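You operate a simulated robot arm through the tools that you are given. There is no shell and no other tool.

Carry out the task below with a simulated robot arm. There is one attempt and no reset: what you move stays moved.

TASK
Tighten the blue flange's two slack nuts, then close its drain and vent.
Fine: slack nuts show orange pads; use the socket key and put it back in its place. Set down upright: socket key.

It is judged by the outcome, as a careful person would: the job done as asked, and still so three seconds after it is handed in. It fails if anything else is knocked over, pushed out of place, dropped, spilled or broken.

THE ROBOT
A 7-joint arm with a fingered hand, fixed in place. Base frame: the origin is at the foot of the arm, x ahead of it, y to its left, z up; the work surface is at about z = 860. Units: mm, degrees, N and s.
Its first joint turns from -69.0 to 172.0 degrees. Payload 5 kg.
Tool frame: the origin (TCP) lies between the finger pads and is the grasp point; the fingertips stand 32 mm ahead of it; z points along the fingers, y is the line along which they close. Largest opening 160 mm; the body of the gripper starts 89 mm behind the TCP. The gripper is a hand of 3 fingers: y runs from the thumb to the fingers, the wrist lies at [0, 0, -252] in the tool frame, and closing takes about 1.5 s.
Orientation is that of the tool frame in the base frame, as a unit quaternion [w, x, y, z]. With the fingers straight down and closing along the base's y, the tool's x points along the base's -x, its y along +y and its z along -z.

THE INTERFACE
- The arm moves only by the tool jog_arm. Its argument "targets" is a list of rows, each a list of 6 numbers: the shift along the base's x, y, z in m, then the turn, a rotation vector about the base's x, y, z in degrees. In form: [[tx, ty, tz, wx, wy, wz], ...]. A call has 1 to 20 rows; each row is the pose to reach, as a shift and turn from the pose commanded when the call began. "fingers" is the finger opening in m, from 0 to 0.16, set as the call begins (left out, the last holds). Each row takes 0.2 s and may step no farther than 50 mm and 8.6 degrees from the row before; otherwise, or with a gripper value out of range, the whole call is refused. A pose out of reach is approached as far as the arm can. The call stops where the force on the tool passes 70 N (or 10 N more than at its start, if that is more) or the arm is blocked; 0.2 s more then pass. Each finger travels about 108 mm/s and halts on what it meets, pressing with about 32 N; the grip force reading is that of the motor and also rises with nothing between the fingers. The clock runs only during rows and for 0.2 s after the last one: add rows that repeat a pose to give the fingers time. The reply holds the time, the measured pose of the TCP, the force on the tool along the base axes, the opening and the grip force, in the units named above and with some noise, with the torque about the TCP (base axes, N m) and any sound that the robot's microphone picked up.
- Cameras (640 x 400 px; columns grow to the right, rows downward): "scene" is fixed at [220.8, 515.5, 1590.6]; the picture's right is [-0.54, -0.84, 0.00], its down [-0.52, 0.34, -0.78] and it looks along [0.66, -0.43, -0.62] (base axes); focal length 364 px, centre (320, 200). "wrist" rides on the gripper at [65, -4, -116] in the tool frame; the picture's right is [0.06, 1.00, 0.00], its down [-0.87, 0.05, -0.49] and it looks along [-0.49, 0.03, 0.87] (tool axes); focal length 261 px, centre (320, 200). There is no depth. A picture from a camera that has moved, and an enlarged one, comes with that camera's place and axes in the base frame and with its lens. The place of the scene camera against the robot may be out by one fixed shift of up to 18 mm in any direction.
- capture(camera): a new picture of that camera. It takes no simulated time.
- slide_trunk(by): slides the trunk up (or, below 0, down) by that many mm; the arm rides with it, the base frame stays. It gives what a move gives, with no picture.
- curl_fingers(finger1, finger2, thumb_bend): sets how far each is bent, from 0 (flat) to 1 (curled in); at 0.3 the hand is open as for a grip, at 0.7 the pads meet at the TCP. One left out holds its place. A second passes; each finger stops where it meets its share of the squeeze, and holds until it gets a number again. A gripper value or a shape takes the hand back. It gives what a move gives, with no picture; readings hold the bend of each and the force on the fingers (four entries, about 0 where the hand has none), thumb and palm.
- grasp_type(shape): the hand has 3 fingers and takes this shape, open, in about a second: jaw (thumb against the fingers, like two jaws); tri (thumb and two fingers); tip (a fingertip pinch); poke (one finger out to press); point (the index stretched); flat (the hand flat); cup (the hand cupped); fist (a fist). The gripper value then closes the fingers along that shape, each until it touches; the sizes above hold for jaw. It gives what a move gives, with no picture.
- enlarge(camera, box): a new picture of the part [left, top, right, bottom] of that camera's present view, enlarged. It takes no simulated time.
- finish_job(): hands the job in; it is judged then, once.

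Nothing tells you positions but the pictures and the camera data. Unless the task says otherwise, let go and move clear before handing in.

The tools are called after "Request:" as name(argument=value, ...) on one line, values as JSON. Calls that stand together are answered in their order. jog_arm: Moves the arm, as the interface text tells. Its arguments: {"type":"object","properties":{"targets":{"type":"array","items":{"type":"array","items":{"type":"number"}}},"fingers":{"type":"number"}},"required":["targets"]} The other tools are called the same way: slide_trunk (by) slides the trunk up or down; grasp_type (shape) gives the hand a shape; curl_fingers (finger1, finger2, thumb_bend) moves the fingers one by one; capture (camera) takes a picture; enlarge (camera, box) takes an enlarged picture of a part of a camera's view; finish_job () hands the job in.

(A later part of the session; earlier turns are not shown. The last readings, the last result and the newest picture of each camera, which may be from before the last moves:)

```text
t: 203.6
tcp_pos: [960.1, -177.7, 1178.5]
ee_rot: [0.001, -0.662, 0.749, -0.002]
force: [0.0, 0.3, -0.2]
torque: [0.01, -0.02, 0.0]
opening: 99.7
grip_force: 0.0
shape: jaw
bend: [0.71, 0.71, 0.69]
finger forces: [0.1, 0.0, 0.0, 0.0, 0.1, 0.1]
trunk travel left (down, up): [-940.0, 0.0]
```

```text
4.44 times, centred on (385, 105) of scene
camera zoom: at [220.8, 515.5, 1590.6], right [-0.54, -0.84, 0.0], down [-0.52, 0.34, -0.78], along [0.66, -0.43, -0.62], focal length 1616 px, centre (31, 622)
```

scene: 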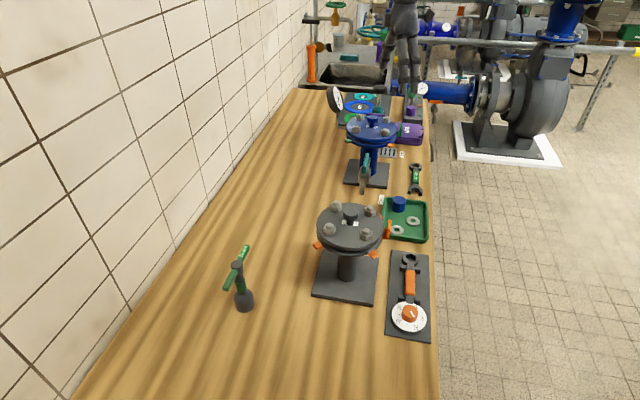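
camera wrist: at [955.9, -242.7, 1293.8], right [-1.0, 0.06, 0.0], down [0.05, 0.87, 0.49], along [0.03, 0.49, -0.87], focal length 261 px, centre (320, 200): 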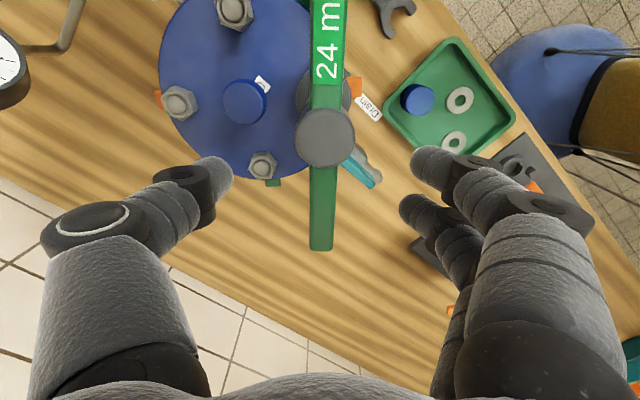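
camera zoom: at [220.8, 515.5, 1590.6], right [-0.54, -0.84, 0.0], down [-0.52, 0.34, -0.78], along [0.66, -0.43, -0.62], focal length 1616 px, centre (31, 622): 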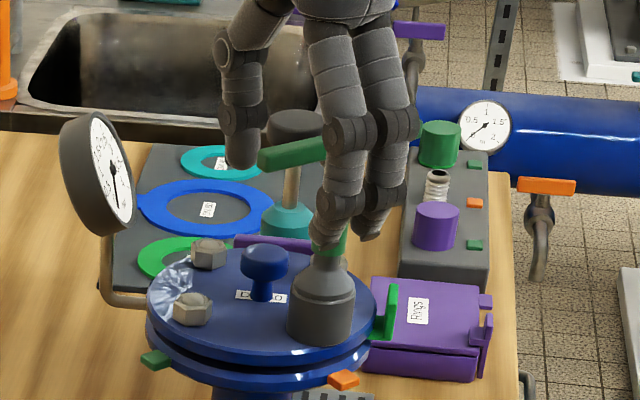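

The key is still seated, and the bar passes inside the cage formed by thumb and fingers. A closed cage can push the bar positively, so I'll close again and swing it clockwise around the nut, watching the forces.

Request:
jog_arm(targets=[[0, 0, 0, 0, 0, 0], [0, 0, 0, 0, 0, 0], [0, 0, 0, 0, 0, 0], [0, 0, 0, 0, 0, 0], [0, 0, 0, 0, 0, 0]], fingers=0.0)

Request:
jog_arm(targets=[[0.0031, -0.0005, 0, 0, 0, -5], [0.0062, -0.0013, 0, 0, 0, -10], [0.0091, -0.0024, 0, 0, 0, -15], [0.0091, -0.0024, 0, 0, 0, -15]])

Request:
capture(camera="wrist")

```text
t: 204.8
tcp_pos: [959.2, -179.1, 1179.6]
ee_rot: [0.001, -0.662, 0.749, -0.001]
force: [-0.4, -0.5, -0.6]
torque: [0.01, -0.02, -0.02]
opening: 0.0
grip_force: 31.9
shape: jaw
bend: [0.65, 0.65, 0.67]
finger forces: [0.1, 0.0, 0.0, 0.0, 0.0, 0.1]
trunk travel left (down, up): [-940.0, 0.0]
```

```text
t: 205.8
tcp_pos: [966.9, -180.7, 1177.8]
ee_rot: [0.0, -0.559, 0.829, -0.001]
force: [-8.3, 0.3, -3.0]
torque: [-0.07, -0.01, 0.26]
opening: 0.1
grip_force: 32.0
shape: jaw
bend: [0.65, 0.65, 0.67]
finger forces: [0.0, 18.3, 0.1, 0.1, 0.0, 0.1]
trunk travel left (down, up): [-940.0, 0.0]
```

```text
taken
camera wrist: at [947.9, -241.7, 1293.3], right [-0.95, 0.32, 0.0], down [0.28, 0.83, 0.49], along [0.16, 0.46, -0.87], focal length 261 px, centre (320, 200)
```

wrist: 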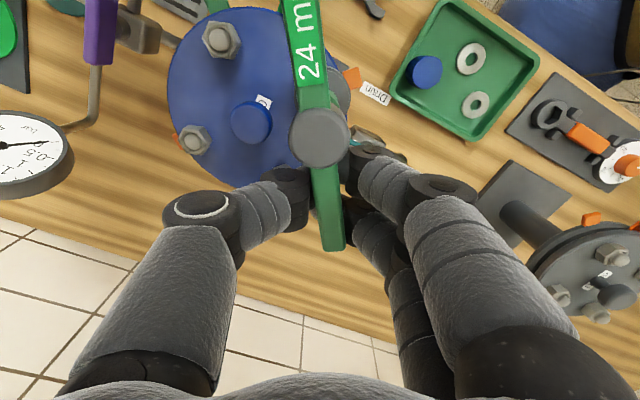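

The fingers now push on the bar (8 N). I'll continue clockwise.

Request:
jog_arm(targets=[[0.0029, -0.0013, 0, 0, 0, -5], [0.0056, -0.0029, 0, 0, 0, -10], [0.0082, -0.0047, 0, 0, 0, -15], [0.0082, -0.0047, 0, 0, 0, -15]])

Request:
capture(camera="wrist")

Request:
enlarge(camera="scene", box=[350, 60, 420, 150])

```text
t: 206.8
tcp_pos: [976.1, -184.7, 1178.9]
ee_rot: [0.0, -0.445, 0.895, -0.001]
force: [-17.6, 2.4, -7.7]
torque: [-0.17, 0.0, 0.48]
opening: 0.1
grip_force: 32.2
shape: jaw
bend: [0.65, 0.65, 0.67]
finger forces: [0.0, 24.5, 0.0, 0.1, 0.0, 0.0]
trunk travel left (down, up): [-940.0, 0.0]
```

```text
taken
camera wrist: at [940.3, -238.6, 1293.7], right [-0.83, 0.55, 0.0], down [0.48, 0.73, 0.49], along [0.27, 0.41, -0.87], focal length 261 px, centre (320, 200)
```

wrist: 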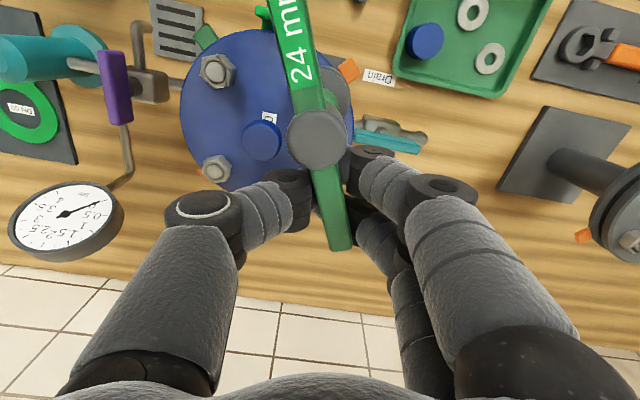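

```text
4.44 times, centred on (385, 105) of scene
camera zoom: at [220.8, 515.5, 1590.6], right [-0.54, -0.84, 0.0], down [-0.52, 0.34, -0.78], along [0.66, -0.43, -0.62], focal length 1616 px, centre (31, 622)
```

zoom: 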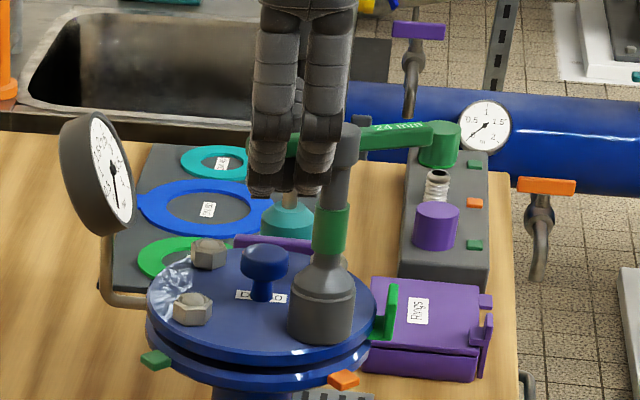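

The key has turned about 20° since it engaged, with torque now about 1 N·m. I'll continue another 15°.

Request:
jog_arm(targets=[[0.0024, -0.002, 0, 0, 0, -5], [0.0047, -0.0042, 0, 0, 0, -10], [0.0067, -0.0066, 0, 0, 0, -15], [0.0067, -0.0066, 0, 0, 0, -15]])

Request:
capture(camera="wrist")

Request:
enlarge(camera="scene", box=[350, 60, 420, 150])

```text
t: 207.8
tcp_pos: [982.1, -191.2, 1178.4]
ee_rot: [0.0, -0.325, 0.946, -0.002]
force: [-24.4, 7.4, -10.9]
torque: [-0.24, 0.06, 0.78]
opening: 0.0
grip_force: 32.1
shape: jaw
bend: [0.65, 0.65, 0.67]
finger forces: [0.0, 30.3, 0.0, 0.0, 0.0, 0.0]
trunk travel left (down, up): [-940.0, 0.0]
```

```text
taken
camera wrist: at [933.5, -233.5, 1294.2], right [-0.66, 0.75, 0.0], down [0.65, 0.58, 0.49], along [0.37, 0.32, -0.87], focal length 261 px, centre (320, 200)
```

wrist: 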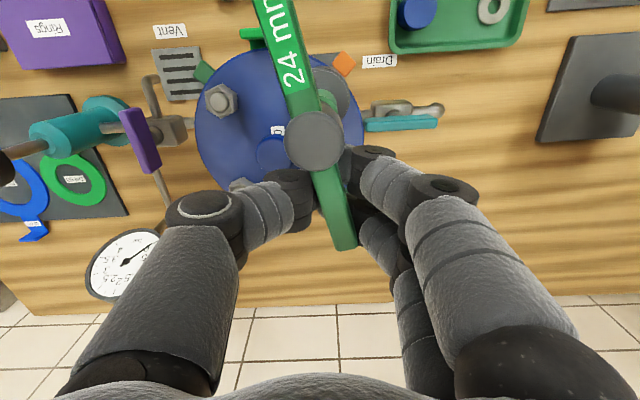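

```text
4.44 times, centred on (385, 105) of scene
camera zoom: at [220.8, 515.5, 1590.6], right [-0.54, -0.84, 0.0], down [-0.52, 0.34, -0.78], along [0.66, -0.43, -0.62], focal length 1616 px, centre (31, 622)
```

zoom: 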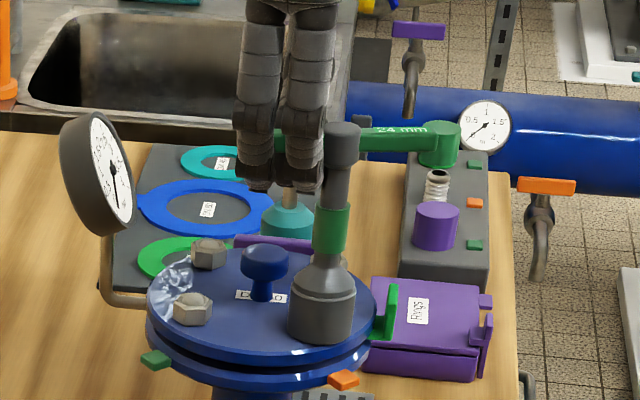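

Torque is rising (about 1.5 N·m) and the key has turned about 29° in total; the pad is still orange. I'll continue.

Request:
jog_arm(targets=[[0.0018, -0.0026, 0, 0, 0, -5], [0.0034, -0.0053, 0, 0, 0, -10], [0.0047, -0.0082, 0, 0, 0, -15], [0.0047, -0.0082, 0, 0, 0, -15]])

Request:
capture(camera="wrist")

Request:
enlarge(camera="scene", box=[350, 60, 420, 150])

```text
t: 208.8
tcp_pos: [987.5, -199.6, 1179.2]
ee_rot: [0.001, -0.198, 0.98, -0.003]
force: [-29.1, 12.6, -13.4]
torque: [-0.23, 0.13, 1.07]
opening: 0.1
grip_force: 32.1
shape: jaw
bend: [0.65, 0.65, 0.67]
finger forces: [0.1, 35.7, 0.0, 0.1, 0.0, 0.1]
trunk travel left (down, up): [-940.0, 0.0]
```

```text
taken
camera wrist: at [928.6, -226.7, 1294.6], right [-0.45, 0.89, 0.0], down [0.78, 0.39, 0.49], along [0.44, 0.22, -0.87], focal length 261 px, centre (320, 200)
```

wrist: 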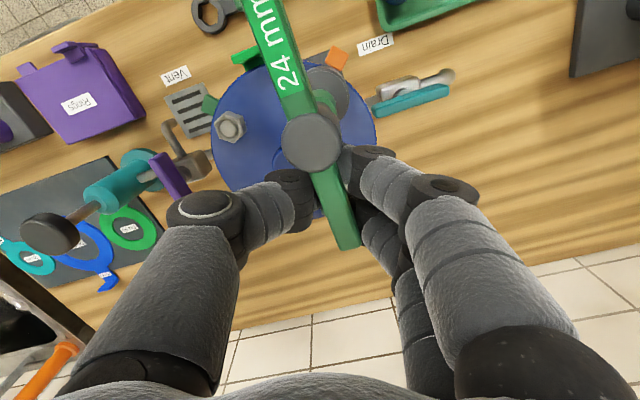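

```text
4.44 times, centred on (385, 105) of scene
camera zoom: at [220.8, 515.5, 1590.6], right [-0.54, -0.84, 0.0], down [-0.52, 0.34, -0.78], along [0.66, -0.43, -0.62], focal length 1616 px, centre (31, 622)
```

zoom: 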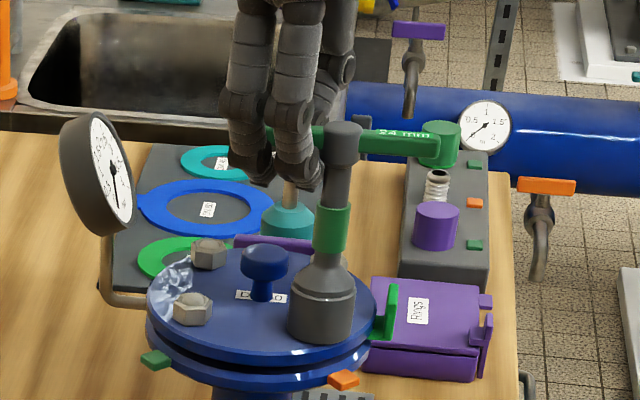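

Turned about 41° in total, torque about 1.9 N·m, still orange. Continuing.

Request:
jog_arm(targets=[[0.0011, -0.003, 0, 0, 0, -5], [0.0019, -0.006, 0, 0, 0, -10], [0.0025, -0.0091, 0, 0, 0, -15], [0.0025, -0.0091, 0, 0, 0, -15]])

Request:
capture(camera="wrist")

Request:
enlarge(camera="scene", box=[350, 60, 420, 150])

```text
t: 209.8
tcp_pos: [989.8, -206.6, 1180.6]
ee_rot: [0.0, -0.069, 0.998, -0.003]
force: [-32.7, 20.5, -13.0]
torque: [-0.15, 0.19, 1.37]
opening: 0.1
grip_force: 32.0
shape: jaw
bend: [0.65, 0.64, 0.67]
finger forces: [0.0, 40.9, 0.0, 0.0, 0.1, 0.1]
trunk travel left (down, up): [-940.0, 0.0]
```

```text
taken
camera wrist: at [925.7, -218.8, 1294.8], right [-0.2, 0.98, 0.0], down [0.85, 0.18, 0.49], along [0.48, 0.09, -0.87], focal length 261 px, centre (320, 200)
```

wrist: 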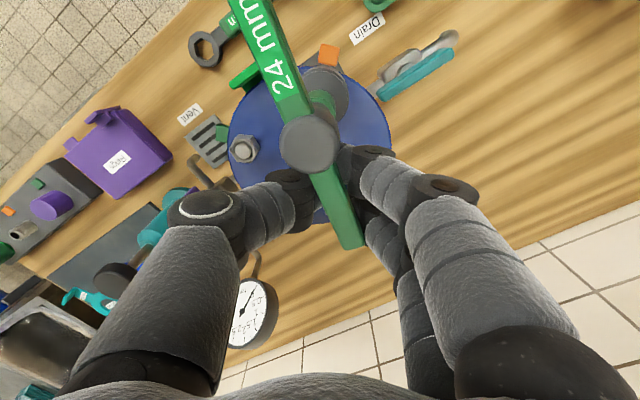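

```text
4.44 times, centred on (385, 105) of scene
camera zoom: at [220.8, 515.5, 1590.6], right [-0.54, -0.84, 0.0], down [-0.52, 0.34, -0.78], along [0.66, -0.43, -0.62], focal length 1616 px, centre (31, 622)
```

zoom: 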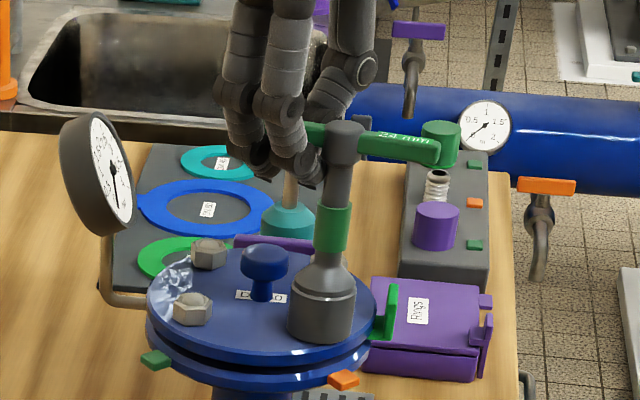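

Torque about 2.3 N·m after 54°. Forces are still well below the limit, so I'll continue.

Request:
jog_arm(targets=[[0.0003, -0.0031, 0, 0, 0, -5], [0.0003, -0.0063, 0, 0, 0, -10], [0.0, -0.0094, 0, 0, 0, -15], [0.0, -0.0094, 0, 0, 0, -15]])

Request:
capture(camera="wrist")

Request:
enlarge(camera="scene", box=[350, 60, 420, 150])

```text
t: 210.8
tcp_pos: [987.0, -213.1, 1180.1]
ee_rot: [-0.001, 0.059, 0.998, -0.001]
force: [-51.5, 44.2, -18.5]
torque: [-0.02, 0.14, 3.41]
opening: 0.1
grip_force: 32.0
shape: jaw
bend: [0.65, 0.62, 0.67]
finger forces: [0.1, 78.2, 0.0, 0.1, 33.3, 0.0]
trunk travel left (down, up): [-940.0, 0.0]
```

```text
taken
camera wrist: at [922.3, -208.1, 1295.7], right [0.06, 1.0, 0.0], down [0.87, -0.05, 0.49], along [0.49, -0.03, -0.87], focal length 261 px, centre (320, 200)
```

wrist: 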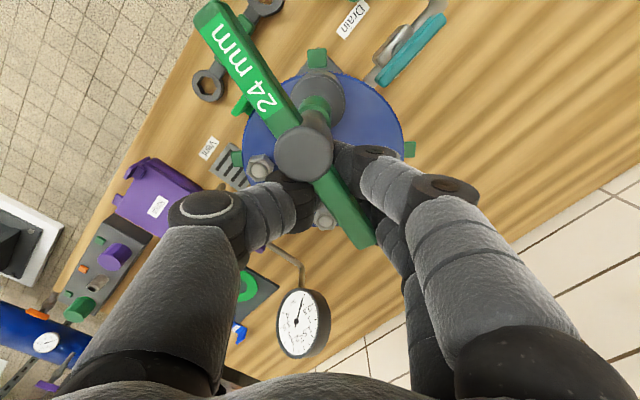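

```text
4.44 times, centred on (385, 105) of scene
camera zoom: at [220.8, 515.5, 1590.6], right [-0.54, -0.84, 0.0], down [-0.52, 0.34, -0.78], along [0.66, -0.43, -0.62], focal length 1616 px, centre (31, 622)
```

zoom: 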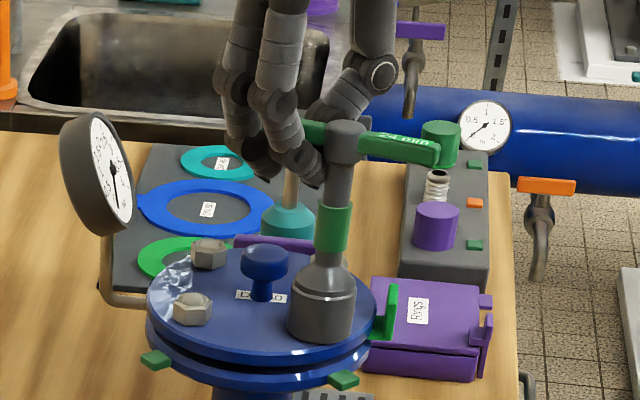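

The near nut's pad has turned green, with a clear stop at about 5 N·m. I'll ease off the load and then open the fingers.

Request:
jog_arm(targets=[[0.0001, 0.0025, 0, 0, 0, 4], [0.0003, 0.005, 0, 0, 0, 8], [0.0003, 0.0075, 0, 0, 0, 12], [0.0003, 0.0075, 0, 0, 0, 12]])

Request:
jog_arm(targets=[[0, 0, 0, 0, 0, 0], [0, 0, 0, 0, 0, 0], [0, 0, 0, 0, 0, 0], [0, 0, 0, 0, 0, 0], [0, 0, 0, 0, 0, 0], [0, 0, 0, 0, 0, 0], [0, 0, 0, 0, 0, 0]], fingers=0.16)

Request:
capture(camera="wrist")

```text
t: 211.8
tcp_pos: [990.1, -209.6, 1180.6]
ee_rot: [0.001, -0.043, 0.999, -0.003]
force: [-24.4, 17.5, -9.5]
torque: [-0.2, 0.2, 1.05]
opening: 0.0
grip_force: 32.5
shape: jaw
bend: [0.65, 0.63, 0.68]
finger forces: [0.1, 34.4, 0.1, 0.0, 0.0, 0.0]
trunk travel left (down, up): [-940.0, 0.0]
```

```text
t: 213.4
tcp_pos: [990.8, -211.6, 1178.5]
ee_rot: [0.0, -0.042, 0.999, -0.001]
force: [0.1, 0.5, 0.0]
torque: [-0.02, -0.02, -0.01]
opening: 159.8
grip_force: 0.1
shape: jaw
bend: [0.3, 0.3, 0.3]
finger forces: [0.0, 0.0, 0.0, 0.0, 0.1, 0.1]
trunk travel left (down, up): [-940.0, 0.0]
```

```text
taken
camera wrist: at [927.2, -219.7, 1293.2], right [-0.15, 0.99, 0.0], down [0.86, 0.13, 0.49], along [0.49, 0.07, -0.87], focal length 261 px, centre (320, 200)
```

wrist: 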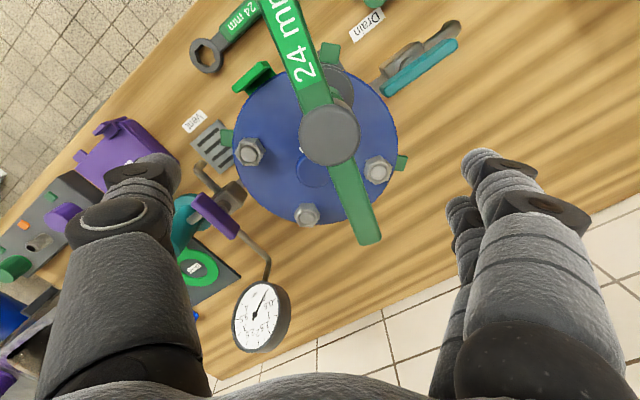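

The near nut is tight (green) and the key is free of the hand. I'll re-centre the open hand over the hub with the yaw aligned to the bar (azimuth 30°) to pick the key up again.

Request:
jog_arm(targets=[[-0.009, 0, 0.002, 0, 0, 6], [-0.018, 0, 0.002, 0, 0, 12.5], [-0.027, 0, 0.0, 0, 0, 19], [-0.0345, -0.001, -0.004, 0, 0, 25.3], [-0.0345, -0.001, -0.009, 0, 0, 25.3], [-0.0345, -0.001, -0.009, 0, 0, 25.3]])

Request:
capture(camera="wrist")

```text
t: 214.8
tcp_pos: [956.3, -212.0, 1170.1]
ee_rot: [0.001, -0.261, 0.965, -0.001]
force: [0.6, -0.2, -0.8]
torque: [0.0, -0.03, -0.04]
opening: 159.7
grip_force: 0.2
shape: jaw
bend: [0.3, 0.3, 0.3]
finger forces: [0.0, 0.0, 0.0, 0.0, 0.0, 0.1]
trunk travel left (down, up): [-940.0, 0.0]
```

```text
taken
camera wrist: at [902.4, -247.8, 1284.7], right [-0.56, 0.83, 0.0], down [0.72, 0.49, 0.49], along [0.41, 0.27, -0.87], focal length 261 px, centre (320, 200)
```

wrist: 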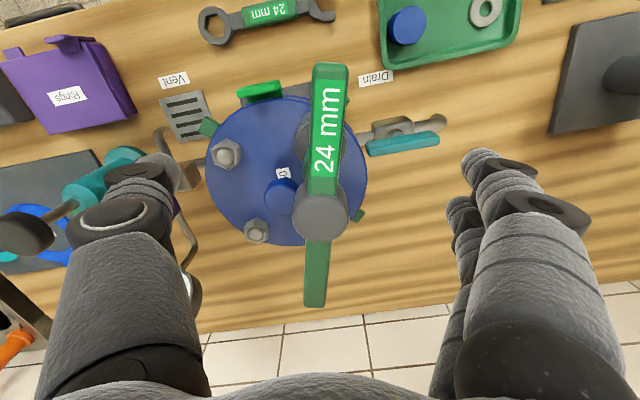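

Alignment matches my first grip. I'll close on the hub again.

Request:
jog_arm(targets=[[0, 0, 0, 0, 0, 0], [0, 0, 0, 0, 0, 0], [0, 0, 0, 0, 0, 0], [0, 0, 0, 0, 0, 0], [0, 0, 0, 0, 0, 0], [0, 0, 0, 0, 0, 0], [0, 0, 0, 0, 0, 0], [0, 0, 0, 0, 0, 0]], fingers=0.0)

Request:
jog_arm(targets=[[0, 0, 0.005, 0, 0, 0], [0, 0, 0.01, 0, 0, 0], [0, 0, 0.018, 0, 0, 0], [0, 0, 0.03, 0, 0, 0]])

Request:
capture(camera="wrist")

Request:
enlarge(camera="scene", box=[350, 60, 420, 150])

```text
t: 216.6
tcp_pos: [957.1, -212.2, 1168.8]
ee_rot: [0.0, -0.26, 0.966, -0.002]
force: [-1.0, 0.0, -0.3]
torque: [-0.06, 0.09, 0.02]
opening: 1.8
grip_force: 31.5
shape: jaw
bend: [0.7, 0.7, 0.7]
finger forces: [20.8, 14.2, 0.0, 0.1, 26.5, 0.0]
trunk travel left (down, up): [-940.0, 0.0]
```

```text
t: 217.6
tcp_pos: [956.0, -211.5, 1200.0]
ee_rot: [0.001, -0.26, 0.966, -0.001]
force: [0.3, 0.4, -3.1]
torque: [0.0, -0.03, 0.0]
opening: 0.7
grip_force: 32.2
shape: jaw
bend: [0.69, 0.7, 0.7]
finger forces: [17.7, 12.8, 0.1, 0.0, 25.2, 0.0]
trunk travel left (down, up): [-940.0, 0.0]
```

```text
taken
camera wrist: at [902.3, -246.9, 1315.1], right [-0.56, 0.83, 0.0], down [0.72, 0.49, 0.49], along [0.41, 0.27, -0.87], focal length 261 px, centre (320, 200)
```

wrist: 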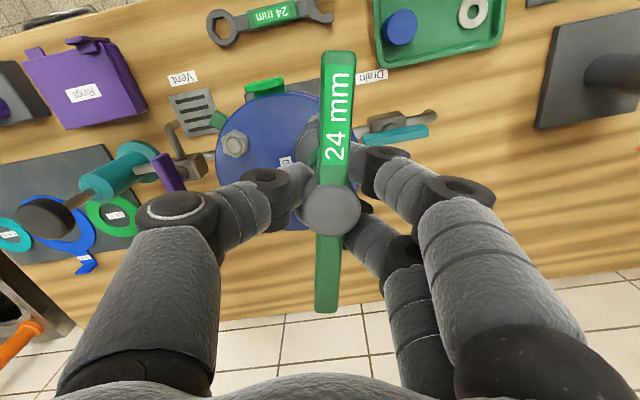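

```text
4.44 times, centred on (385, 105) of scene
camera zoom: at [220.8, 515.5, 1590.6], right [-0.54, -0.84, 0.0], down [-0.52, 0.34, -0.78], along [0.66, -0.43, -0.62], focal length 1616 px, centre (31, 622)
```

zoom: 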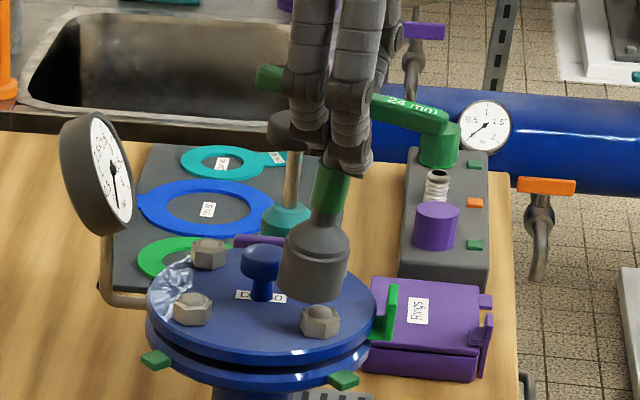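

The key is lifted off and the near nut's pad is green. The key leans a few degrees in the grip, so I'll measure it and correct by tilting the hand.

Request:
enlarge(camera="wrist", box=[260, 40, 400, 320])

Request:
enlarge(camera="wrist", box=[280, 90, 360, 150])

Request:
enlarge(camera="scene", box=[370, 80, 410, 150])

```text
1.43 times, centred on (330, 180) of wrist
camera zoom: at [902.3, -246.9, 1315.1], right [-0.56, 0.83, 0.0], down [0.72, 0.49, 0.49], along [0.41, 0.27, -0.87], focal length 372 px, centre (306, 229)
```

zoom: 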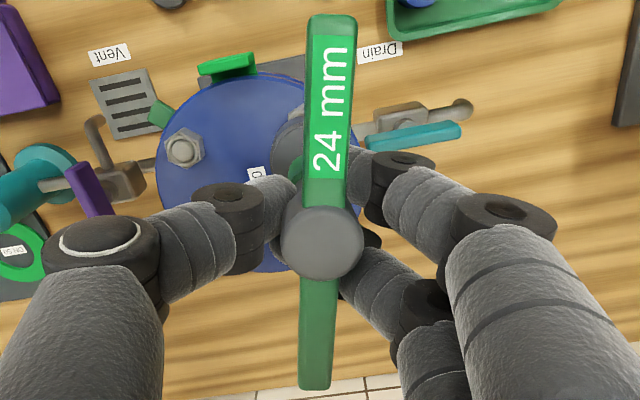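

```text
6.67 times, centred on (320, 120) of wrist
camera zoom: at [902.3, -246.9, 1315.1], right [-0.56, 0.83, 0.0], down [0.72, 0.49, 0.49], along [0.41, 0.27, -0.87], focal length 1738 px, centre (320, 733)
```

zoom: 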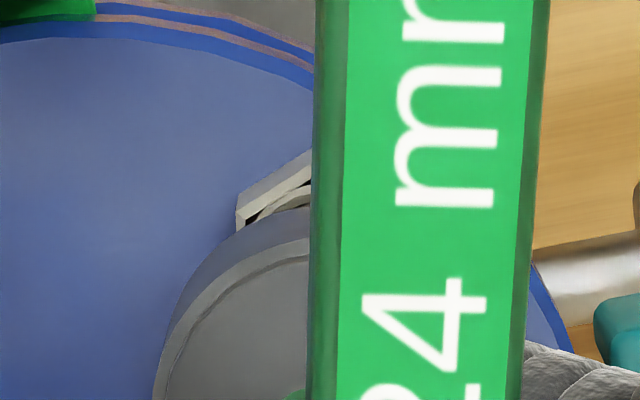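

```text
5.71 times, centred on (390, 115) of scene
camera zoom: at [220.8, 515.5, 1590.6], right [-0.54, -0.84, 0.0], down [-0.52, 0.34, -0.78], along [0.66, -0.43, -0.62], focal length 2078 px, centre (-80, 686)
```

zoom: 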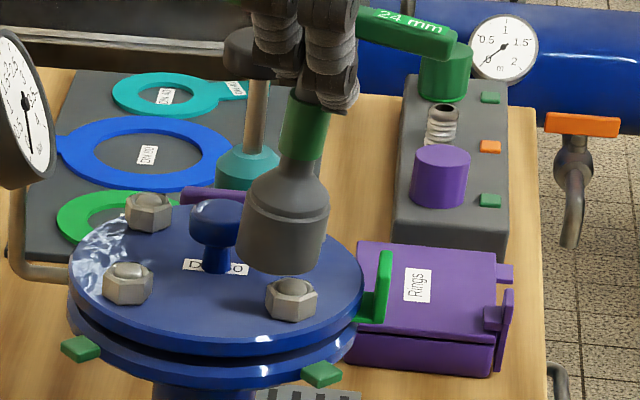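

The key leans about 6° in the grip. I'll raise it, tilt the hand to bring the key vertical, then carry it over to the far nut while turning to yaw 110°.

Request:
jog_arm(targets=[[0, 0, 0.03, -0.6, 3.1, 0], [0, 0, 0.065, -1.3, 6.3, 0], [0, 0, 0.065, -1.3, 6.3, 0]])

Request:
jog_arm(targets=[[0.0, 0, 0, 0, 0, 8], [0.014, 0, 0, 0, 0, 16], [0.028, 0, 0, 0, 0, 24], [0.042, 0.0005, 0, 0, 0, 32], [0.056, 0.001, 0, 0, 0, 40], [0.07, 0.001, 0, 0, 0, 48], [0.084, 0.0015, 0, 0, 0, 56], [0.098, 0.002, 0, 0, 0, 64], [0.112, 0.0025, 0, 0, 0, 72], [0.128, 0.0025, 0, 0, 0, 80], [0.128, 0.0025, 0, 0, 0, 80]])

Request:
capture(camera="wrist")

Request:
enlarge(camera="scene", box=[340, 60, 410, 150])

```text
t: 218.4
tcp_pos: [956.6, -213.7, 1263.0]
ee_rot: [-0.056, -0.259, 0.964, 0.003]
force: [0.0, -0.4, -2.9]
torque: [0.04, -0.01, 0.02]
opening: 0.7
grip_force: 32.7
shape: jaw
bend: [0.69, 0.7, 0.7]
finger forces: [17.5, 13.0, 0.0, 0.1, 25.2, 0.1]
trunk travel left (down, up): [-940.0, 0.0]
```

```text
t: 220.8
tcp_pos: [1078.7, -204.8, 1263.6]
ee_rot: [0.043, 0.82, -0.57, 0.035]
force: [0.3, 0.1, -2.5]
torque: [0.05, 0.0, -0.04]
opening: 0.9
grip_force: 32.2
shape: jaw
bend: [0.69, 0.7, 0.7]
finger forces: [17.6, 13.2, 0.1, 0.0, 25.1, 0.0]
out of reach, approached as far as the arm can: row 10, 11
trunk travel left (down, up): [-940.0, 0.0]
```

```text
taken
camera wrist: at [1103.8, -251.2, 1384.6], right [-0.91, -0.4, 0.04], down [-0.36, 0.85, 0.4], along [-0.19, 0.35, -0.92], focal length 261 px, centre (320, 200)
```

wrist: 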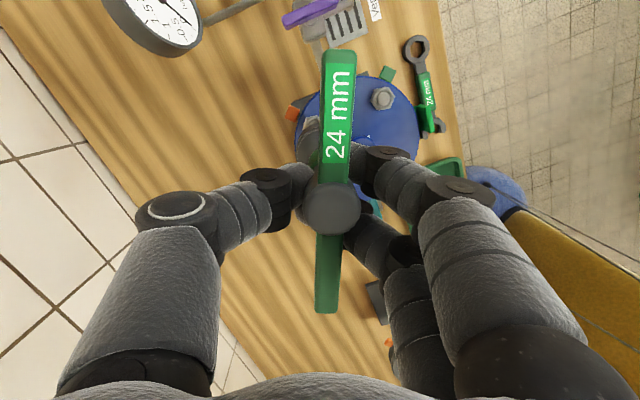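

```text
4.44 times, centred on (375, 105) of scene
camera zoom: at [220.8, 515.5, 1590.6], right [-0.54, -0.84, 0.0], down [-0.52, 0.34, -0.78], along [0.66, -0.43, -0.62], focal length 1616 px, centre (76, 622)
```

zoom: 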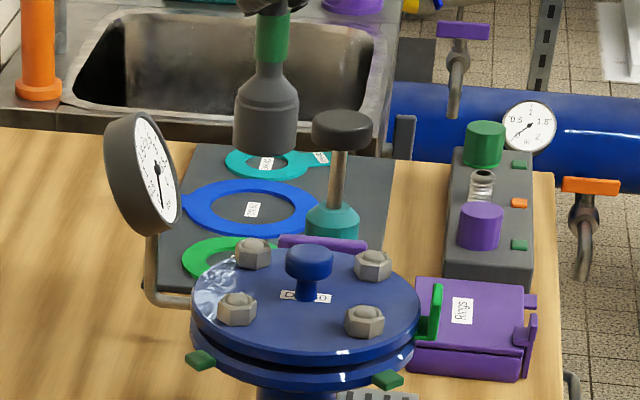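

The far position was slightly out of reach at this height with the tilt. I'll lower to z = 1200, which shortens the reach needed, and shift toward the nut.

Request:
jog_arm(targets=[[0, 0, -0.03, 0, 0, 0], [0.001, -0.001, -0.06, 0, 0, 0], [0.003, -0.002, -0.062, 0, 0, 0], [0.0055, -0.0043, -0.062, 0, 0, 0], [0.0055, -0.0043, -0.062, 0, 0, 0]])

Request:
enlarge(camera="scene", box=[345, 85, 395, 150])

Request:
enlarge(camera="wrist", box=[260, 40, 420, 160])

```text
t: 222.0
tcp_pos: [1082.5, -208.4, 1201.1]
ee_rot: [0.041, 0.82, -0.57, 0.036]
force: [0.1, 1.1, -2.8]
torque: [0.07, -0.06, -0.01]
opening: 0.5
grip_force: 31.9
shape: jaw
bend: [0.69, 0.7, 0.7]
finger forces: [17.6, 13.1, 0.0, 0.0, 25.3, 0.0]
trunk travel left (down, up): [-940.0, 0.0]
```

```text
6.15 times, centred on (370, 118) of scene
camera zoom: at [220.8, 515.5, 1590.6], right [-0.54, -0.84, 0.0], down [-0.52, 0.34, -0.78], along [0.66, -0.43, -0.62], focal length 2238 px, centre (12, 708)
```

zoom: 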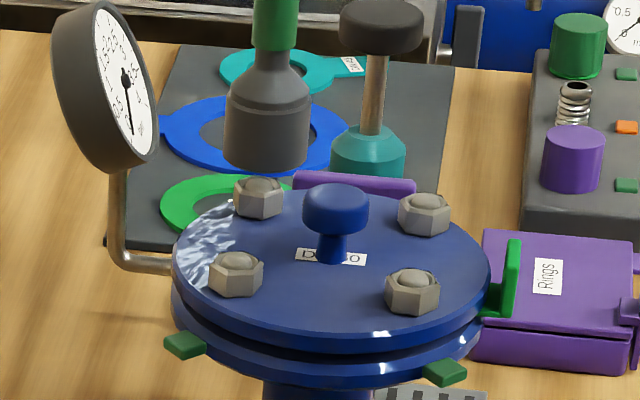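

```text
3.33 times, centred on (340, 100) of wrist
camera zoom: at [1107.8, -255.4, 1322.5], right [-0.91, -0.4, 0.03], down [-0.36, 0.85, 0.4], along [-0.19, 0.35, -0.92], focal length 869 px, centre (253, 533)
```

zoom: 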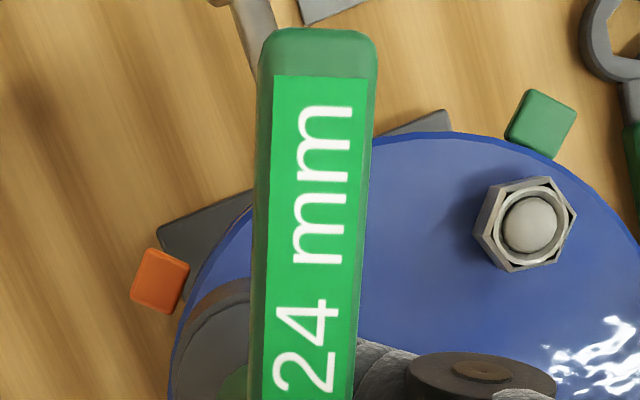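

The key is vertical and near the far nut (its pad is orange). I'll zoom in closer to measure the socket against the nut.

Request:
enlarge(camera="wrist", box=[280, 80, 360, 150])

Request:
enlarge(camera="scene", box=[350, 95, 385, 135])

Request:
enlarge(camera="wrist", box=[260, 40, 400, 320])

```text
5.71 times, centred on (320, 115) of wrist
camera zoom: at [1107.8, -255.4, 1322.5], right [-0.91, -0.4, 0.03], down [-0.36, 0.85, 0.4], along [-0.19, 0.35, -0.92], focal length 1489 px, centre (320, 686)
```

zoom: 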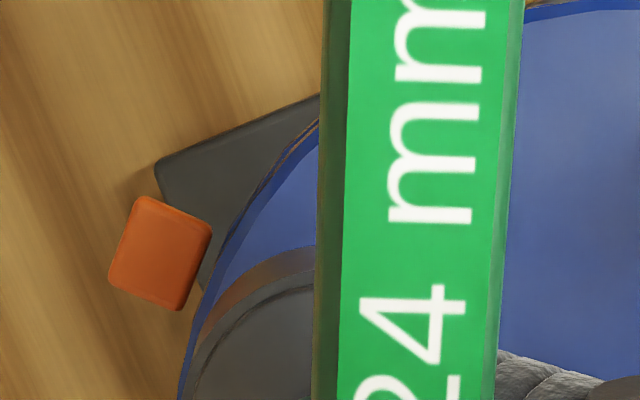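

```text
10.00 times, centred on (368, 115) of scene
camera zoom: at [220.8, 515.5, 1590.6], right [-0.54, -0.84, 0.0], down [-0.52, 0.34, -0.78], along [0.66, -0.43, -0.62], focal length 3636 px, centre (-155, 1050)
```

zoom: 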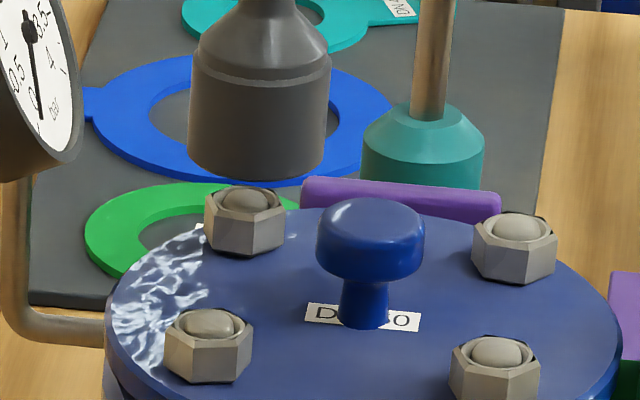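

```text
1.43 times, centred on (330, 180) of wrist
camera zoom: at [1107.8, -255.4, 1322.5], right [-0.91, -0.4, 0.03], down [-0.36, 0.85, 0.4], along [-0.19, 0.35, -0.92], focal length 372 px, centre (306, 229)
```

zoom: 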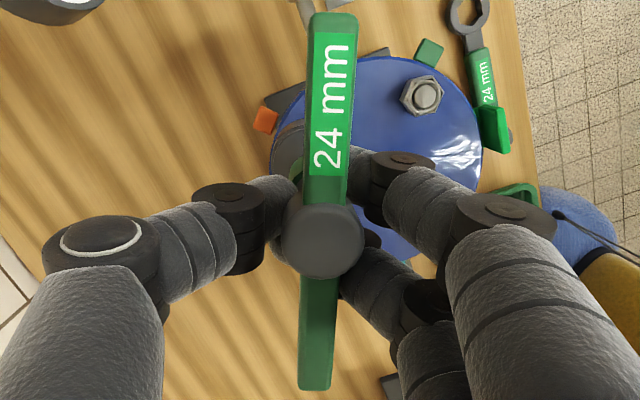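

I'll shift the key about 3 mm further out toward the far nut and lower to just above it.

Request:
jog_arm(targets=[[0.0015, -0.0005, -0.005, 0, 0, 0], [0.003, -0.001, -0.009, 0, 0, 0], [0.003, -0.001, -0.009, 0, 0, 0]])

Request:
enlarge(camera="scene", box=[350, 95, 385, 135])

```text
t: 222.8
tcp_pos: [1081.5, -208.5, 1191.4]
ee_rot: [0.043, 0.819, -0.571, 0.034]
force: [-0.1, 0.0, -3.4]
torque: [0.02, 0.0, 0.02]
opening: 0.5
grip_force: 31.4
shape: jaw
bend: [0.69, 0.7, 0.7]
finger forces: [17.7, 13.1, 0.1, 0.1, 25.2, 0.1]
out of reach, approached as far as the arm can: row 1, 2, 3
trunk travel left (down, up): [-940.0, 0.0]
```

```text
10.00 times, centred on (368, 115) of scene
camera zoom: at [220.8, 515.5, 1590.6], right [-0.54, -0.84, 0.0], down [-0.52, 0.34, -0.78], along [0.66, -0.43, -0.62], focal length 3636 px, centre (-155, 1050)
```

zoom: 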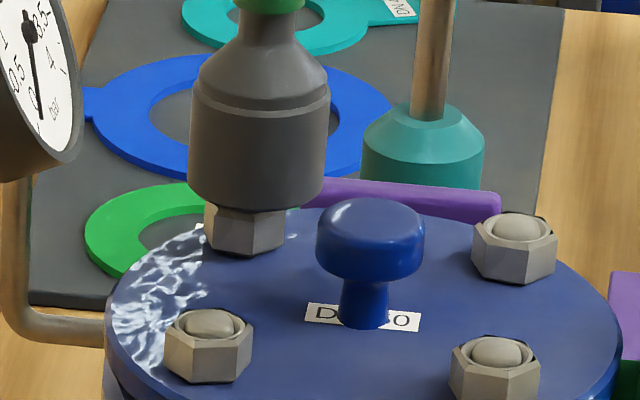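

At this yaw the arm is at its reach limit. The far nut's hex suggests engaging with the bar near azimuth 142°, where the wrist is closer in. I'll raise slightly and rotate to yaw 140°.

Request:
jog_arm(targets=[[0, 0, 0.008, 0, 0, 0], [0, 0, 0.012, 0, 0, 7.5], [0.0005, 0, 0.012, 0, 0, 15], [0.0008, -0.0005, 0.012, 0, 0, 22.5], [0.001, -0.0007, 0.012, 0, 0, 30], [0.001, -0.0007, 0.012, 0, 0, 30]])

Request:
enlarge(camera="scene", box=[350, 95, 385, 135])

Request:
enlarge(camera="wrist", box=[240, 20, 400, 160])

```text
t: 224.2
tcp_pos: [1082.2, -207.3, 1203.4]
ee_rot: [0.033, 0.939, -0.339, 0.044]
force: [0.5, -0.6, -2.7]
torque: [-0.01, -0.02, -0.01]
opening: 0.5
grip_force: 32.2
shape: jaw
bend: [0.69, 0.7, 0.7]
finger forces: [17.5, 12.9, 0.0, 0.1, 25.3, 0.0]
trunk travel left (down, up): [-940.0, 0.0]
```

```text
10.00 times, centred on (368, 115) of scene
camera zoom: at [220.8, 515.5, 1590.6], right [-0.54, -0.84, 0.0], down [-0.52, 0.34, -0.78], along [0.66, -0.43, -0.62], focal length 3636 px, centre (-155, 1050)
```

zoom: 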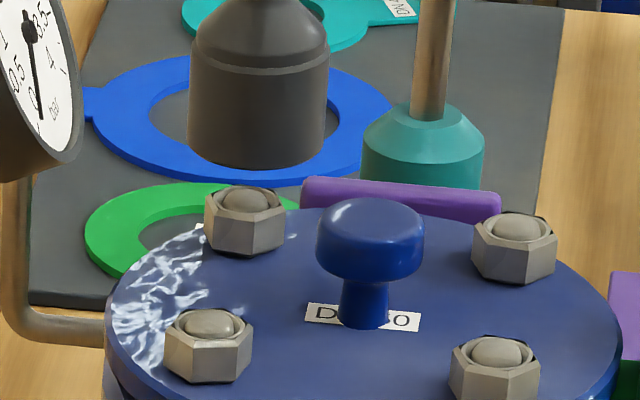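

```text
2.86 times, centred on (320, 90) of wrist
camera zoom: at [1128.5, -235.1, 1325.4], right [-0.59, -0.81, 0.04], down [-0.73, 0.55, 0.4], along [-0.34, 0.21, -0.92], focal length 745 px, centre (320, 514)
```

zoom: 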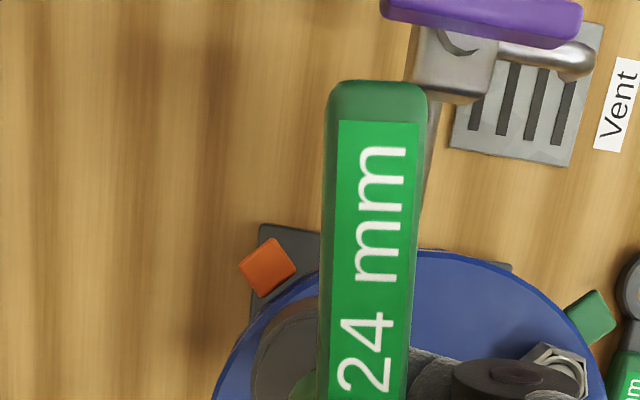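

The bar is now at azimuth 142°, matching the far nut's hex. I'll shift about 3 mm to centre it and lower to just above the nut.

Request:
jog_arm(targets=[[0.0015, 0, -0.005, 0, 0, 0], [0.0029, 0, -0.01, 0, 0, 0], [0.0029, 0, -0.014, 0, 0, 0], [0.0029, 0, -0.014, 0, 0, 0]])

Request:
enlarge(camera="scene", box=[350, 95, 385, 135])

```text
t: 225.2
tcp_pos: [1085.1, -208.4, 1190.0]
ee_rot: [0.034, 0.939, -0.338, 0.045]
force: [0.3, -1.5, -3.0]
torque: [-0.01, -0.01, 0.01]
opening: 0.7
grip_force: 31.7
shape: jaw
bend: [0.69, 0.7, 0.7]
finger forces: [17.7, 13.0, 0.0, 0.0, 25.2, 0.0]
trunk travel left (down, up): [-940.0, 0.0]
```

```text
10.00 times, centred on (368, 115) of scene
camera zoom: at [220.8, 515.5, 1590.6], right [-0.54, -0.84, 0.0], down [-0.52, 0.34, -0.78], along [0.66, -0.43, -0.62], focal length 3636 px, centre (-155, 1050)
```

zoom: 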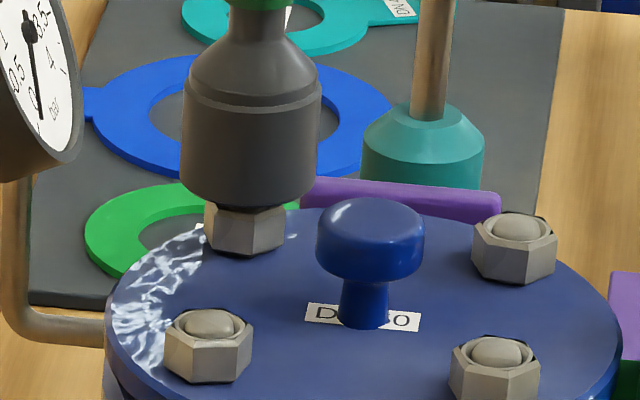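

Laterally aligned now. Lowering gently.

Request:
jog_arm(targets=[[0, 0, -0.003, 0, 0, 0], [0, 0, -0.006, 0, 0, 0], [0, 0, -0.009, 0, 0, 0], [0, 0, -0.009, 0, 0, 0]])

Request:
enlarge(camera="scene", box=[350, 95, 385, 135])

```text
t: 226.2
tcp_pos: [1084.0, -208.0, 1184.2]
ee_rot: [0.033, 0.939, -0.341, 0.045]
force: [-0.2, -1.3, 13.7]
torque: [-0.1, -0.03, 0.0]
opening: 1.1
grip_force: 31.8
shape: jaw
bend: [0.69, 0.71, 0.71]
finger forces: [20.5, 2.0, 0.0, 0.0, 28.1, 0.1]
trunk travel left (down, up): [-940.0, 0.0]
```

```text
10.00 times, centred on (368, 115) of scene
camera zoom: at [220.8, 515.5, 1590.6], right [-0.54, -0.84, 0.0], down [-0.52, 0.34, -0.78], along [0.66, -0.43, -0.62], focal length 3636 px, centre (-155, 1050)
```

zoom: 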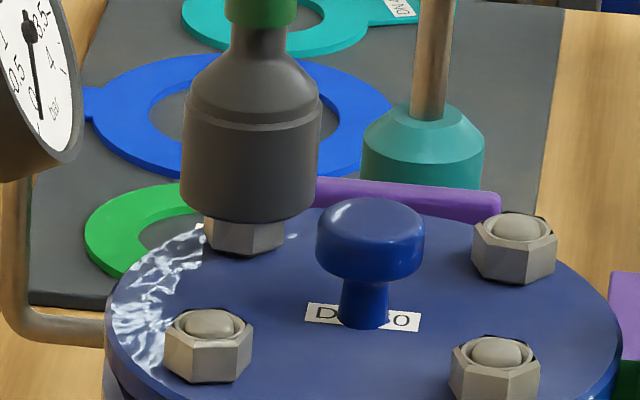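

Contact at the top of the nut, well centred. I'll rotate clockwise slowly under light pressure to find the hex.

Request:
jog_arm(targets=[[0.0002, -0.0001, 0, 0, 0, -2], [0.0003, -0.0001, 0, 0, 0, -4], [0.0005, -0.0001, 0, 0, 0, -6], [0.0007, -0.0002, 0, 0, 0, -8], [0.0008, -0.0002, 0, 0, 0, -10], [0.001, -0.0003, 0, 0, 0, -12]])

Request:
jog_arm(targets=[[0.0002, -0.0001, -0.0005, 0, 0, -2], [0.0003, -0.0001, -0.0005, 0, 0, -4], [0.0004, -0.0002, -0.0005, 0, 0, -6], [0.0006, -0.0003, -0.0005, 0, 0, -8], [0.0007, -0.0004, -0.0005, 0, 0, -10]])

Request:
enlarge(camera="scene", box=[350, 95, 385, 135])

```text
t: 227.6
tcp_pos: [1084.2, -209.1, 1182.6]
ee_rot: [0.037, 0.898, -0.436, 0.042]
force: [0.7, -1.0, 16.3]
torque: [-0.11, -0.12, 0.1]
opening: 1.6
grip_force: 32.4
shape: jaw
bend: [0.7, 0.71, 0.71]
finger forces: [23.7, 2.9, 0.1, 0.0, 30.7, 0.1]
trunk travel left (down, up): [-940.0, 0.0]
```

```text
t: 228.8
tcp_pos: [1084.9, -208.4, 1182.4]
ee_rot: [0.041, 0.857, -0.512, 0.038]
force: [1.6, -0.3, 19.7]
torque: [-0.12, -0.11, 0.13]
opening: 1.6
grip_force: 32.1
shape: jaw
bend: [0.7, 0.71, 0.71]
finger forces: [25.7, 3.4, 0.0, 0.0, 32.0, 0.1]
trunk travel left (down, up): [-940.0, 0.0]
```

```text
10.00 times, centred on (368, 115) of scene
camera zoom: at [220.8, 515.5, 1590.6], right [-0.54, -0.84, 0.0], down [-0.52, 0.34, -0.78], along [0.66, -0.43, -0.62], focal length 3636 px, centre (-155, 1050)
```

zoom: 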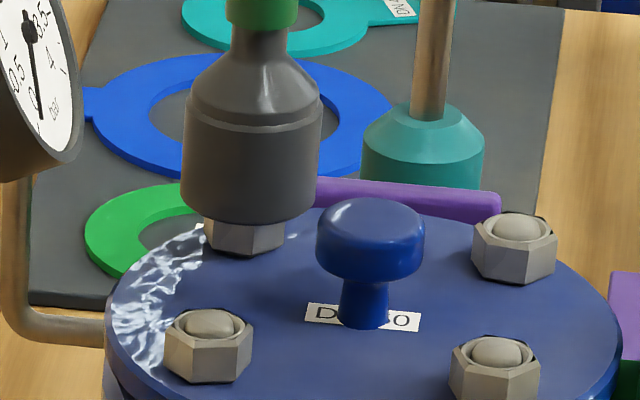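

No drop-in between 142° and 120°. I'll go back up and try the other side (140° to 165°) under light pressure.

Request:
jog_arm(targets=[[-0.0004, 0.0002, 0.003, 0, 0, 5], [-0.0008, 0.0003, 0.003, 0, 0, 10], [-0.0012, 0.0005, 0.003, 0, 0, 15], [-0.0017, 0.0007, 0.003, 0, 0, 21], [-0.0017, 0.0007, 0.0, 0, 0, 22], [-0.0019, 0.0007, 0.0, 0, 0, 24.5], [-0.0021, 0.0007, 0.0, 0, 0, 27], [-0.0023, 0.0007, 0.0, 0, 0, 29.5], [-0.0026, 0.0007, 0.0, 0, 0, 32]])

Request:
jog_arm(targets=[[-0.0002, 0, 0, 0, 0, 2.5], [-0.0004, 0, 0, 0, 0, 5], [-0.0006, 0, 0, 0, 0, 7.5], [-0.0008, 0, 0, 0, 0, 10], [-0.001, 0, 0, 0, 0, 12.5], [-0.0013, 0, 0, 0, 0, 15]])

Request:
enlarge(camera="scene", box=[350, 95, 385, 135])

```text
t: 230.8
tcp_pos: [1083.0, -207.3, 1176.6]
ee_rot: [0.029, 0.965, -0.255, 0.045]
force: [0.6, -0.5, -3.3]
torque: [0.05, -0.01, 0.02]
opening: 1.3
grip_force: 32.3
shape: jaw
bend: [0.69, 0.71, 0.71]
finger forces: [19.7, 2.4, 0.1, 0.0, 27.0, 0.0]
trunk travel left (down, up): [-940.0, 0.0]
```

```text
t: 232.2
tcp_pos: [1082.1, -207.0, 1179.9]
ee_rot: [0.022, 0.99, -0.127, 0.051]
force: [0.9, -0.2, -1.4]
torque: [-0.01, -0.13, -0.12]
opening: 1.2
grip_force: 32.0
shape: jaw
bend: [0.69, 0.71, 0.71]
finger forces: [16.7, 18.7, 0.0, 0.0, 25.5, 0.0]
trunk travel left (down, up): [-940.0, 0.0]
```

```text
10.00 times, centred on (368, 115) of scene
camera zoom: at [220.8, 515.5, 1590.6], right [-0.54, -0.84, 0.0], down [-0.52, 0.34, -0.78], along [0.66, -0.43, -0.62], focal length 3636 px, centre (-155, 1050)
```

zoom: 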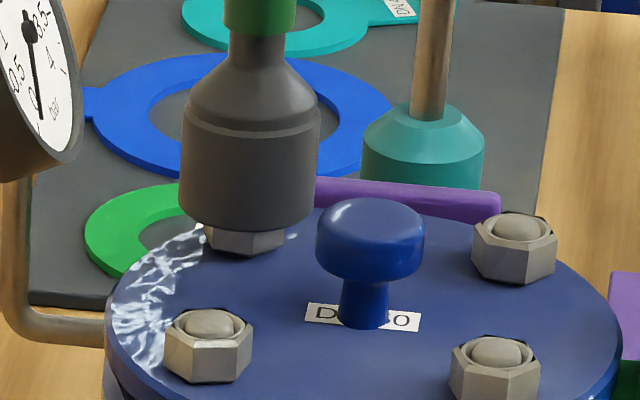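

It dropped onto the hex (force back to just the key's weight). I'll lower it fully onto the nut.

Request:
jog_arm(targets=[[0, 0, -0.003, 0, 0, -2], [0, 0, -0.006, 0, 0, -4], [0, 0, -0.009, 0, 0, -6], [0, 0, -0.012, 0, 0, -8], [0, 0, -0.012, 0, 0, -8]])

Request:
enlarge(camera="scene", box=[350, 75, 390, 135])

Request:
capture(camera="wrist")

```text
t: 233.4
tcp_pos: [1082.7, -208.5, 1169.2]
ee_rot: [0.025, 0.979, -0.197, 0.049]
force: [0.1, -0.8, -2.7]
torque: [0.0, -0.09, -0.03]
opening: 1.1
grip_force: 31.8
shape: jaw
bend: [0.69, 0.71, 0.71]
finger forces: [19.0, 2.1, 0.1, 0.0, 26.0, 0.0]
trunk travel left (down, up): [-940.0, 0.0]
```

```text
6.67 times, centred on (370, 105) of scene
camera zoom: at [220.8, 515.5, 1590.6], right [-0.54, -0.84, 0.0], down [-0.52, 0.34, -0.78], along [0.66, -0.43, -0.62], focal length 2424 px, centre (-13, 833)
```

zoom: 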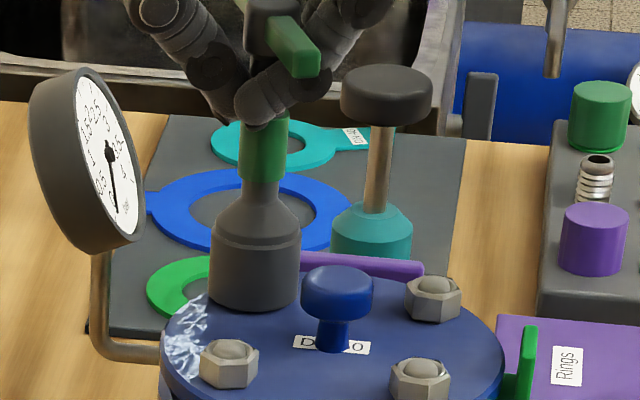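

```text
taken
camera wrist: at [1135.0, -220.8, 1289.8], right [-0.33, -0.94, 0.04], down [-0.86, 0.32, 0.4], along [-0.39, 0.1, -0.92], focal length 261 px, centre (320, 200)
```

wrist: 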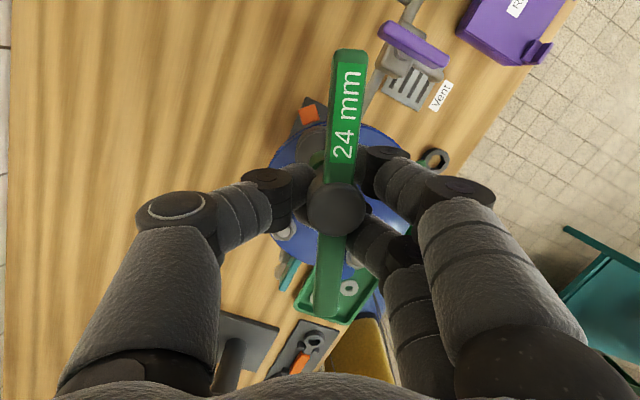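

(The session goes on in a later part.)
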